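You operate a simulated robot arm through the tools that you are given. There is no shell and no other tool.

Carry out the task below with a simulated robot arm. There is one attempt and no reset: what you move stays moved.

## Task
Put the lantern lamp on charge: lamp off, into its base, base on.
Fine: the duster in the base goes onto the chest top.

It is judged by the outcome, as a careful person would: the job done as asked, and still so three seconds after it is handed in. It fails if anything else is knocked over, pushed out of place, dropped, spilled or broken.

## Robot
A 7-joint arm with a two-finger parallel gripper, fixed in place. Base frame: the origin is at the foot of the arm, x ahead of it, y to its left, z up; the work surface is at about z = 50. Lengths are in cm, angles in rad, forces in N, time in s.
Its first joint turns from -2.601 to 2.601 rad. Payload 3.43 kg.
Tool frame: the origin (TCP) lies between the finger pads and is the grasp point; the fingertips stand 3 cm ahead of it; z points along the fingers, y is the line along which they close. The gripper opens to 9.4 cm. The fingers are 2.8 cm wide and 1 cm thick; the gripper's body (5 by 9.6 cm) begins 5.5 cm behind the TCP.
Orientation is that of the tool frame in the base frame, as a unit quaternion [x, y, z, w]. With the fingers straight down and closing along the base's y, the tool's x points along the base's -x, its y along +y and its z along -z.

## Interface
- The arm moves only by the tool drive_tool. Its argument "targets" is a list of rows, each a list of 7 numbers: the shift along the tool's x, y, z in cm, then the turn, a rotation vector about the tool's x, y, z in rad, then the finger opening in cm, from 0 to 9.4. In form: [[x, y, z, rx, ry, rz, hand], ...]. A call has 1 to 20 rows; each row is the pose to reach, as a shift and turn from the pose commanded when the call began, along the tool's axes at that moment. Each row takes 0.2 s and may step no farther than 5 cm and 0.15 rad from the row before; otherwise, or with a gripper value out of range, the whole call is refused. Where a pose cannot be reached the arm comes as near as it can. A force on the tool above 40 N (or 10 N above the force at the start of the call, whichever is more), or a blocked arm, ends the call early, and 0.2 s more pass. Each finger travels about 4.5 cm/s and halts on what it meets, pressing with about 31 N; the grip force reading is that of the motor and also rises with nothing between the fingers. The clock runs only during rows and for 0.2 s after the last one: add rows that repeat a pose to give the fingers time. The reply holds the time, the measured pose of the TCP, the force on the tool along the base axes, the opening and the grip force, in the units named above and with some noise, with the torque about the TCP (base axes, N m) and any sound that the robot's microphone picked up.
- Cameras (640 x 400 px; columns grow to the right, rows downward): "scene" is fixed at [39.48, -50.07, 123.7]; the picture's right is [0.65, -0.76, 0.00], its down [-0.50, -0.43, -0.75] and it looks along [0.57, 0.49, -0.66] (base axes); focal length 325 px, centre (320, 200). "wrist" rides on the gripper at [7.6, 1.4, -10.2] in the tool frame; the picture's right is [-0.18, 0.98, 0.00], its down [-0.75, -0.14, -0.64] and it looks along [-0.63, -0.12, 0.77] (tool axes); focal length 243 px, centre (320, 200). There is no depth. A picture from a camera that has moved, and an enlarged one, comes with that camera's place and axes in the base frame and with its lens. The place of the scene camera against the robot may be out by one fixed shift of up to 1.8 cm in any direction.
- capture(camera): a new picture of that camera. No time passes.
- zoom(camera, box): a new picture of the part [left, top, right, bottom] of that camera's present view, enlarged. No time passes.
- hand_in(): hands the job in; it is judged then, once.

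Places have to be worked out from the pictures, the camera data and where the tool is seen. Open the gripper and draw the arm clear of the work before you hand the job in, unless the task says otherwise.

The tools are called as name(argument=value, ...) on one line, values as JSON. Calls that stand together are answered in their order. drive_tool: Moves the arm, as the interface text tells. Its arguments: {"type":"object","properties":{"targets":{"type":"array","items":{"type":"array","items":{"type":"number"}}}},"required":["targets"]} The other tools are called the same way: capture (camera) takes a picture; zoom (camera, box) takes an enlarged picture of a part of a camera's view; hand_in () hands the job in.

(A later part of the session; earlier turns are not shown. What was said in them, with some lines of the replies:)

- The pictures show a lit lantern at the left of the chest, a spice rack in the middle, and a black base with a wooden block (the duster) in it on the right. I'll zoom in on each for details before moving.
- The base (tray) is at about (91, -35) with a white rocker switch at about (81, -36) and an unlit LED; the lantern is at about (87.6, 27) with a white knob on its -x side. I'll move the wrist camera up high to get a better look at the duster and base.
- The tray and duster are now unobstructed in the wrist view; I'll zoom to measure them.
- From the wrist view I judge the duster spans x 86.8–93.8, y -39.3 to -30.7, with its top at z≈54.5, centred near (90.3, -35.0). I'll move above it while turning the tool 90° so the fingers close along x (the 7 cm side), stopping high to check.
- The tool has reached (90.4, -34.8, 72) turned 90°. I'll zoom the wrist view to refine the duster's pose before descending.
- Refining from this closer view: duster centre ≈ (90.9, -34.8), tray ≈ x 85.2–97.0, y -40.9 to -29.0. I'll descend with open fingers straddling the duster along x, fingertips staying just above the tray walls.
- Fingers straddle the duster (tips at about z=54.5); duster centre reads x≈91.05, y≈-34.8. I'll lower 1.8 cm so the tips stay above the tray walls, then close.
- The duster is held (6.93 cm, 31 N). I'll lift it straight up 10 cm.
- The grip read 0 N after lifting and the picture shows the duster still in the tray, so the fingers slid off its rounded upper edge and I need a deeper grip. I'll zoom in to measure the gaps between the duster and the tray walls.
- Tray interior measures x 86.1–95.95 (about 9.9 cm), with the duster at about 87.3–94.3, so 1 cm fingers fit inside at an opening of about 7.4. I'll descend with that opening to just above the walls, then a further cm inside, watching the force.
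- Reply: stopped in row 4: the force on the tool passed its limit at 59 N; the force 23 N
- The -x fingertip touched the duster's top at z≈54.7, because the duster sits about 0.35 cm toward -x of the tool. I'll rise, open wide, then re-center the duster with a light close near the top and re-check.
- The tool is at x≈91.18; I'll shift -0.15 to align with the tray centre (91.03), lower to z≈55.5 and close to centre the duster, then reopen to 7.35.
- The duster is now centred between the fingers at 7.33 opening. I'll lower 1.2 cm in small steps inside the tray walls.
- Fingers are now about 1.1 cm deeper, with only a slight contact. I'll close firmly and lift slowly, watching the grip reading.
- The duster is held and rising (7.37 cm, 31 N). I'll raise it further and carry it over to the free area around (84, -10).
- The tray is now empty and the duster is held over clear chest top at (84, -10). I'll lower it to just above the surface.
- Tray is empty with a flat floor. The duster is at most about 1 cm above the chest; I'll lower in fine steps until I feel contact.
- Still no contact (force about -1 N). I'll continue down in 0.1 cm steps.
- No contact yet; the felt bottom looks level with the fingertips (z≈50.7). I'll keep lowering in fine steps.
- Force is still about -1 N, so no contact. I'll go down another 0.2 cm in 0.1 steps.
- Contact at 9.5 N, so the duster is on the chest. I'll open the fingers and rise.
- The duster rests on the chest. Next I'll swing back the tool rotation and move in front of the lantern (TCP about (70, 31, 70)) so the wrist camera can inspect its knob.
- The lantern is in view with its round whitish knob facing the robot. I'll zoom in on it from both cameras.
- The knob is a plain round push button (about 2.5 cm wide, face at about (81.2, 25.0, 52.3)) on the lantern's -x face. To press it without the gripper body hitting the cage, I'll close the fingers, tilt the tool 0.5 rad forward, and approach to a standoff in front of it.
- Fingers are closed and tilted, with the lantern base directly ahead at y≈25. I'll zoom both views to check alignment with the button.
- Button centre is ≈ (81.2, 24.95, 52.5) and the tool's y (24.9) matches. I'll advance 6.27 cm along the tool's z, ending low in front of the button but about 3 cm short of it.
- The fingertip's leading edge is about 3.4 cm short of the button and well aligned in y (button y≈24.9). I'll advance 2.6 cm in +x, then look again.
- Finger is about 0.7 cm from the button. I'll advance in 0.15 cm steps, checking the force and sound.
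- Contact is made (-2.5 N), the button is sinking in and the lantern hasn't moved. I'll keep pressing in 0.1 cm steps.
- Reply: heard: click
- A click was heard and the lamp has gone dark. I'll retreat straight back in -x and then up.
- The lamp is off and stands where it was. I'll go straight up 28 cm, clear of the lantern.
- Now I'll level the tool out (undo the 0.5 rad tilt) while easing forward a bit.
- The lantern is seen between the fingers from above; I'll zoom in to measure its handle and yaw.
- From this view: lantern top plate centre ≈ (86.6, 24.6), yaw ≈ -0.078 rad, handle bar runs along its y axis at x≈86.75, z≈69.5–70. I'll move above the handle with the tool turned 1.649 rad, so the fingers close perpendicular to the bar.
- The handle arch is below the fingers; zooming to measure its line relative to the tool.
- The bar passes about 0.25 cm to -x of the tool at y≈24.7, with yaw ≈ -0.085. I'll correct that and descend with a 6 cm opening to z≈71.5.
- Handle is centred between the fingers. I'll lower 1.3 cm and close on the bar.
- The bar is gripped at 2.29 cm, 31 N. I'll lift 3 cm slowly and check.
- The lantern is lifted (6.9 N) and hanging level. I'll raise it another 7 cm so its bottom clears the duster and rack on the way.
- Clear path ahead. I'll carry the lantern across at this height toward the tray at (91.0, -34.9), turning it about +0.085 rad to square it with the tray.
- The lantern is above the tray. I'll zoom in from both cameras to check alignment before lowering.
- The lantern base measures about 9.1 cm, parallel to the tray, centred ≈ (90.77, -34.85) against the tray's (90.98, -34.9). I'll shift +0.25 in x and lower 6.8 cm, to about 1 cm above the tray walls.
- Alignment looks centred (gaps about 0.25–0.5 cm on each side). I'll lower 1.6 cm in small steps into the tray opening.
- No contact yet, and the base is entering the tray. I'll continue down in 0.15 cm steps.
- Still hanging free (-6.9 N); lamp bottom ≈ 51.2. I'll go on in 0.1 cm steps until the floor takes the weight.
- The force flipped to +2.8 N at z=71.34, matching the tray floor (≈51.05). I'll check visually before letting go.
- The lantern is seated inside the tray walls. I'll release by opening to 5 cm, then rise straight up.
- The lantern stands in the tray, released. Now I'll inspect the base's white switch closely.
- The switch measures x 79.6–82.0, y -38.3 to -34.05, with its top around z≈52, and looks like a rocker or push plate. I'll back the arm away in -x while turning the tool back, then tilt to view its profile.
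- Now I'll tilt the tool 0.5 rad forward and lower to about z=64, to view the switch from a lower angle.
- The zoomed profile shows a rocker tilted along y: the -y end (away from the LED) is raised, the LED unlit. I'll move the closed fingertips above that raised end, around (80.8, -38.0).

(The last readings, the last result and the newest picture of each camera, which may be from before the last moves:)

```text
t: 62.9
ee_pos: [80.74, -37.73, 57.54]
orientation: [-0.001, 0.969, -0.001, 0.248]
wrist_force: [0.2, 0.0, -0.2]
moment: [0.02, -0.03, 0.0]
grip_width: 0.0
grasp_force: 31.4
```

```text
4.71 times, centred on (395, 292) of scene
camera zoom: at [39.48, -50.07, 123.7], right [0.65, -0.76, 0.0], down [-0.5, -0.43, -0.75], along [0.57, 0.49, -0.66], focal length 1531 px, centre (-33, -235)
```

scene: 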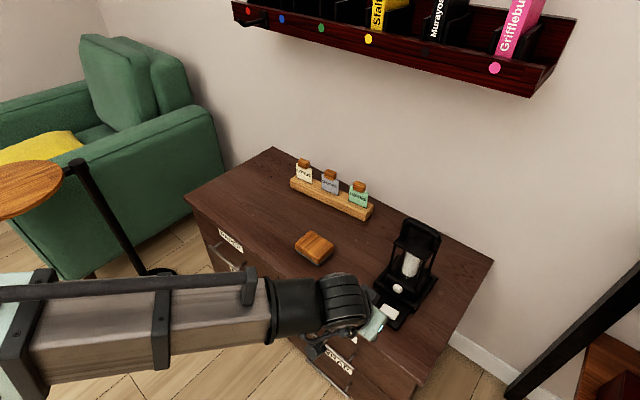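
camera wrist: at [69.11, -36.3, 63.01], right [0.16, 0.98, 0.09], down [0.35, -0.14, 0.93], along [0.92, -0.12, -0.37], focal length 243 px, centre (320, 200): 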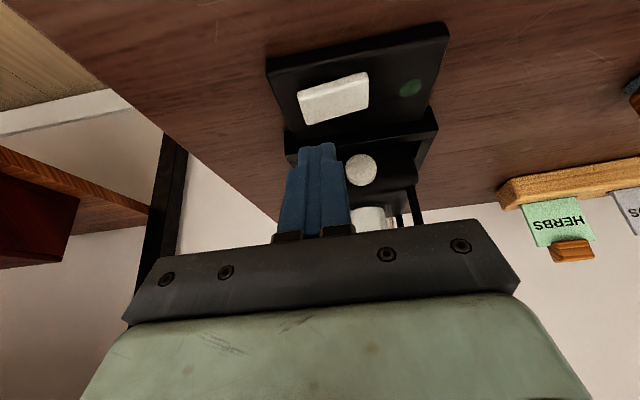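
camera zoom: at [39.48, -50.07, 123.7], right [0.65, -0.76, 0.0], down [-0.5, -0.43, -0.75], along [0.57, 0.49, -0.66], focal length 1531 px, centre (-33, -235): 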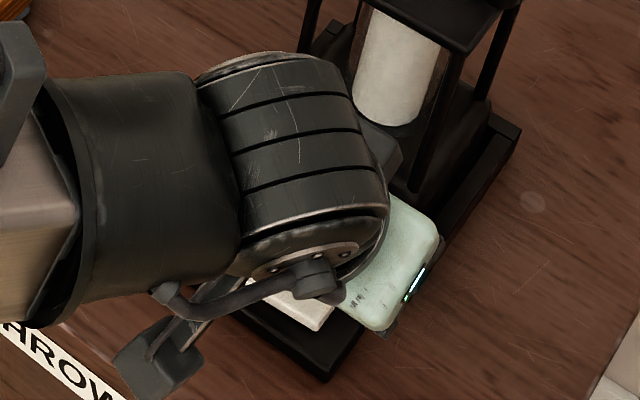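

Fingertips are above the -y half of the rocker, with the LED visible in the wrist view at (410, 88). I'll lower straight down 1.4 cm first.

drive_tool(targets=[[0.24, -0.1, 0.44, 0, 0, 0, 0], [0.48, -0.1, 0.88, 0, 0, 0, 0], [0.67, -0.1, 1.23, 0, 0, 0, 0], [0.67, -0.1, 1.23, 0, 0, 0, 0]])

zoom(camera="wrist", box=[250, 40, 430, 180])

```text
t: 63.9
ee_pos: [80.64, -37.9, 56.4]
orientation: [0.0, 0.969, -0.001, 0.248]
wrist_force: [0.4, -0.1, 0.1]
moment: [0.04, 0.03, -0.02]
grip_width: 0.04
grasp_force: 31.0
```

```text
2.86 times, centred on (340, 110) of wrist
camera zoom: at [69.12, -36.52, 61.67], right [0.16, 0.98, 0.09], down [0.35, -0.14, 0.93], along [0.92, -0.12, -0.37], focal length 693 px, centre (263, 457)
```

zoom: 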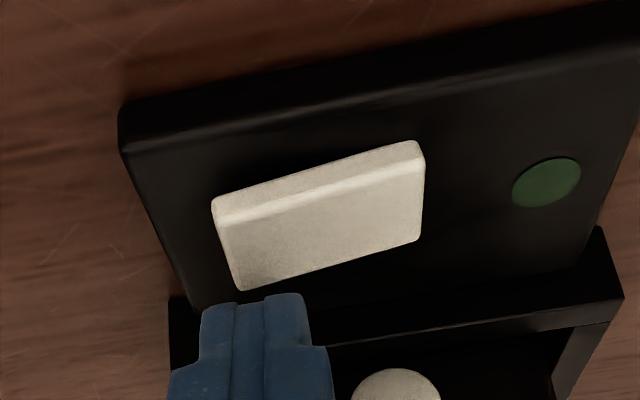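

Tips are over the raised end but no contact yet. I'll go on down in 0.15 cm steps.

drive_tool(targets=[[0.07, 0, 0.13, 0, 0, 0, 0], [0.14, 0, 0.26, 0, 0, 0, 0], [0.22, 0, 0.4, 0, 0, 0, 0], [0.22, 0, 0.4, 0, 0, 0, 0]])

zoom(camera="wrist", box=[250, 40, 430, 180])

```text
t: 64.9
ee_pos: [80.68, -38.08, 55.84]
orientation: [-0.001, 0.969, -0.001, 0.249]
wrist_force: [0.4, -0.4, -0.5]
moment: [0.01, -0.01, -0.01]
grip_width: 0.01
grasp_force: 31.0
```

```text
2.86 times, centred on (340, 110) of wrist
camera zoom: at [69.18, -36.53, 61.22], right [0.16, 0.98, 0.09], down [0.35, -0.14, 0.93], along [0.92, -0.12, -0.37], focal length 693 px, centre (263, 457)
```

zoom: 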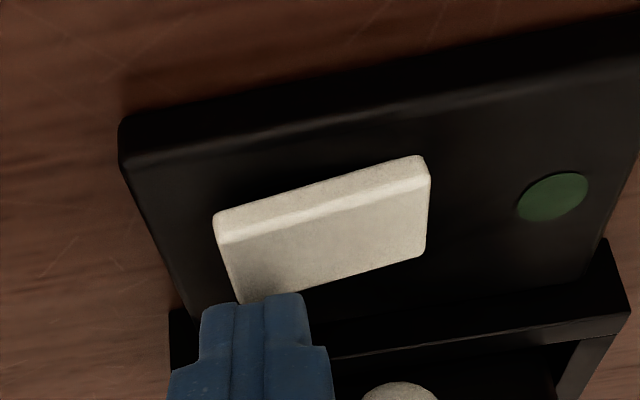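

Still free (lowest finger edge about z=52.7, over the switch). Continuing down in 0.1 cm steps.

drive_tool(targets=[[0.05, 0, 0.09, 0, 0, 0, 0], [0.1, 0, 0.18, 0, 0, 0, 0], [0.14, 0, 0.26, 0, 0, 0, 0], [0.19, 0, 0.35, 0, 0, 0, 0]])

zoom(camera="wrist", box=[250, 40, 430, 180])

```text
t: 65.9
ee_pos: [80.86, -37.96, 55.46]
orientation: [-0.001, 0.969, 0.0, 0.248]
wrist_force: [-0.2, 0.6, -0.4]
moment: [-0.02, 0.01, -0.03]
grip_width: 0.0
grasp_force: 31.2
```

```text
2.86 times, centred on (340, 110) of wrist
camera zoom: at [69.2, -36.46, 60.84], right [0.16, 0.98, 0.09], down [0.35, -0.14, 0.93], along [0.92, -0.12, -0.37], focal length 693 px, centre (263, 457)
```

zoom: 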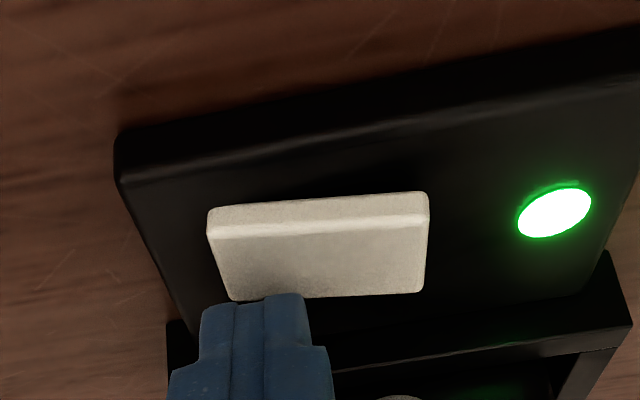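

The rocker has flipped and the LED now glows green, so the base is on. I'll rise straight up off the switch and then retreat.

drive_tool(targets=[[-0.24, 0, -0.44, 0, 0, 0, 0], [-0.72, 0, -1.32, 0, 0, 0, 0], [-1.44, 0, -2.63, 0, 0, 0, 0], [-1.0, 0, -5.5, 0, 0, 0, 0], [0, 0, -9, 0, 0, 0, 0], [0, 0, -13, 0, 0, 0, 0], [0, 0, -17, 0, 0, 0, 0], [0, 0, -17, 0, 0, 0, 0]])

capture(camera="wrist")

capture(camera="scene")

```text
t: 67.7
ee_pos: [72.63, -37.78, 70.42]
orientation: [-0.001, 0.969, 0.0, 0.247]
wrist_force: [-0.3, 0.4, -0.1]
moment: [0.02, -0.01, -0.03]
grip_width: 0.0
grasp_force: 30.7
```

```text
taken
camera wrist: at [61.1, -36.34, 75.86], right [0.16, 0.98, 0.09], down [0.35, -0.14, 0.93], along [0.92, -0.12, -0.37], focal length 243 px, centre (320, 200)
```

wrist: 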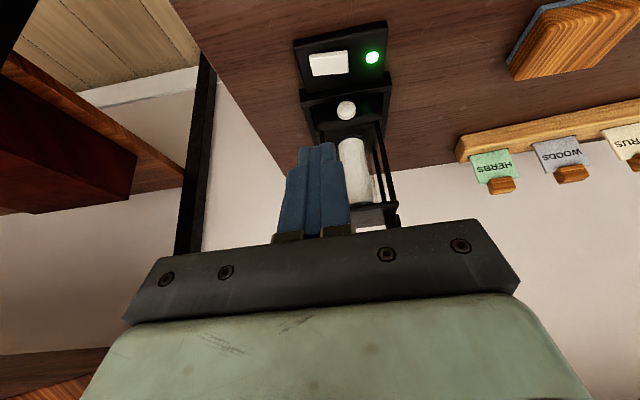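

```text
taken
```

scene: 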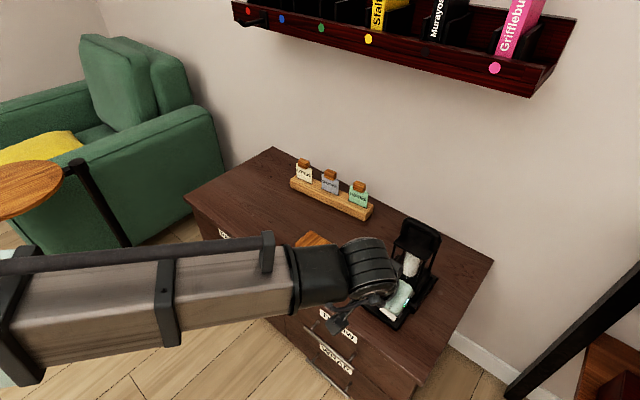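

LED is lit, lamp is dark and seated, duster untouched. I'll raise the arm, level the tool and open the gripper, clear of the work.

drive_tool(targets=[[-1.8, 0, -3.3, 0, 0, 0, 1], [-3.6, 0, -6.6, 0, 0, 0, 2], [-5.4, 0, -9.9, 0, 0, 0, 3], [-7.2, 0, -13.2, 0, 0, 0, 4], [-7.2, 0, -13.2, 0, 0.125, 0, 5], [-7.2, 0, -13.2, 0, 0.25, 0, 6], [-7.2, 0, -13.2, 0, 0.375, 0, 7], [-7.2, 0, -13.2, 0, 0.5, 0, 8], [-7.2, 2, -13.2, 0, 0.5, 0, 9.4], [-7.2, 6, -13.2, 0, 0.5, 0, 9.4], [-7.2, 10, -13.2, 0, 0.5, 0, 9.4], [-7.2, 14, -13.2, 0, 0.5, 0, 9.4], [-7.2, 18, -13.2, 0, 0.5, 0, 9.4], [-7.2, 22, -13.2, 0, 0.5, 0, 9.4], [-7.2, 22, -13.2, 0, 0.5, 0, 9.4]])

capture(camera="scene")

capture(camera="wrist")

zoom(camera="scene", box=[340, 200, 460, 340])

```text
t: 70.9
ee_pos: [72.81, -15.85, 85.35]
orientation: [0.0, 1.0, 0.0, 0.001]
wrist_force: [-0.1, 0.6, 0.1]
moment: [0.01, -0.02, -0.04]
grip_width: 9.41
grasp_force: 0.0
```

```text
taken
```

scene: 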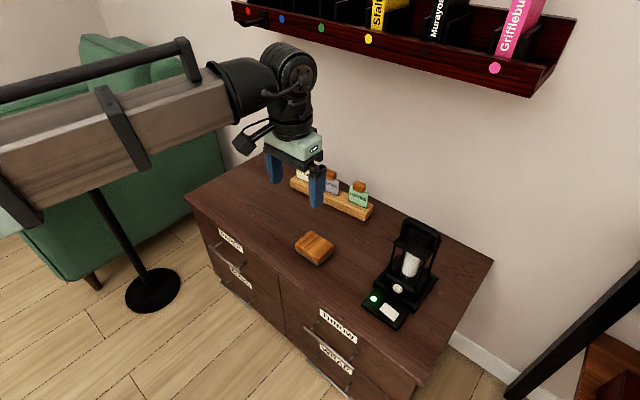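

```text
taken
camera wrist: at [65.11, -14.3, 95.53], right [0.18, 0.98, 0.0], down [0.75, -0.14, 0.64], along [0.63, -0.12, -0.77], focal length 243 px, centre (320, 200)
```

wrist: 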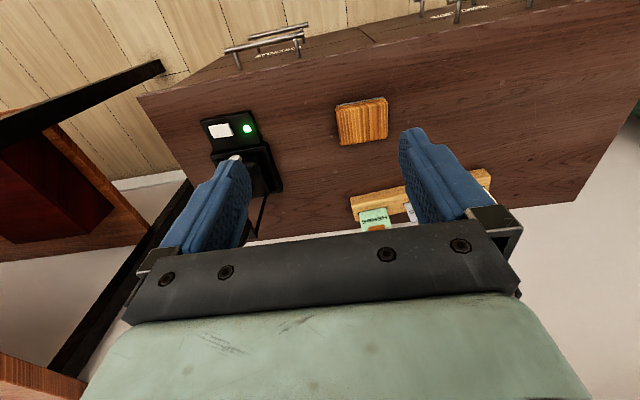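

```text
2.86 times, centred on (400, 270) of scene
camera zoom: at [39.48, -50.07, 123.7], right [0.65, -0.76, 0.0], down [-0.5, -0.43, -0.75], along [0.57, 0.49, -0.66], focal length 929 px, centre (91, 0)
```

zoom: 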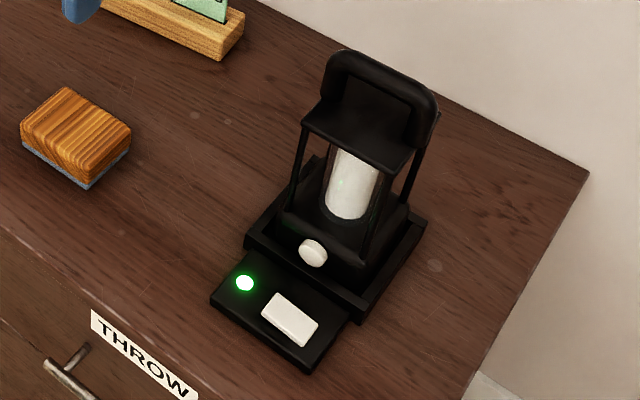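

The lamp is dark and in the tray, the LED is green, the duster is on the chest and the rack is untouched. One last close look at the seating before handing in.

zoom(camera="scene", box=[365, 250, 445, 320])

```text
5.71 times, centred on (405, 285) of scene
camera zoom: at [39.48, -50.07, 123.7], right [0.65, -0.76, 0.0], down [-0.5, -0.43, -0.75], along [0.57, 0.49, -0.66], focal length 1859 px, centre (-166, -286)
```

zoom: 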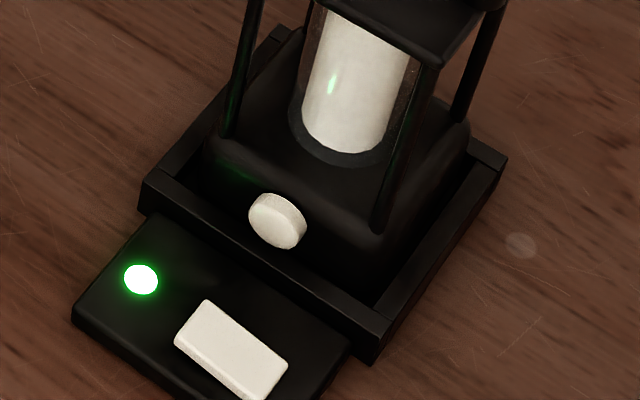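

The lantern sits flat inside the tray walls with its lamp off, the base LED is on, and the arm is clear with the gripper open. Handing in.

hand_in()

```text
The job is handed in.
```

The lantern lamp is off and sitting flat in its charging base, and the base is switched on with its green light lit. The duster from the base is on the chest top, to the left of the base.

- **Duster:** the first grip slipped off its rounded top edge. It stayed in the base, and a deeper grip lifted it out cleanly.
- **Everything else:** the final pictures show nothing else on the chest moved or knocked over. The arm was clear with the gripper open when I handed the job in.
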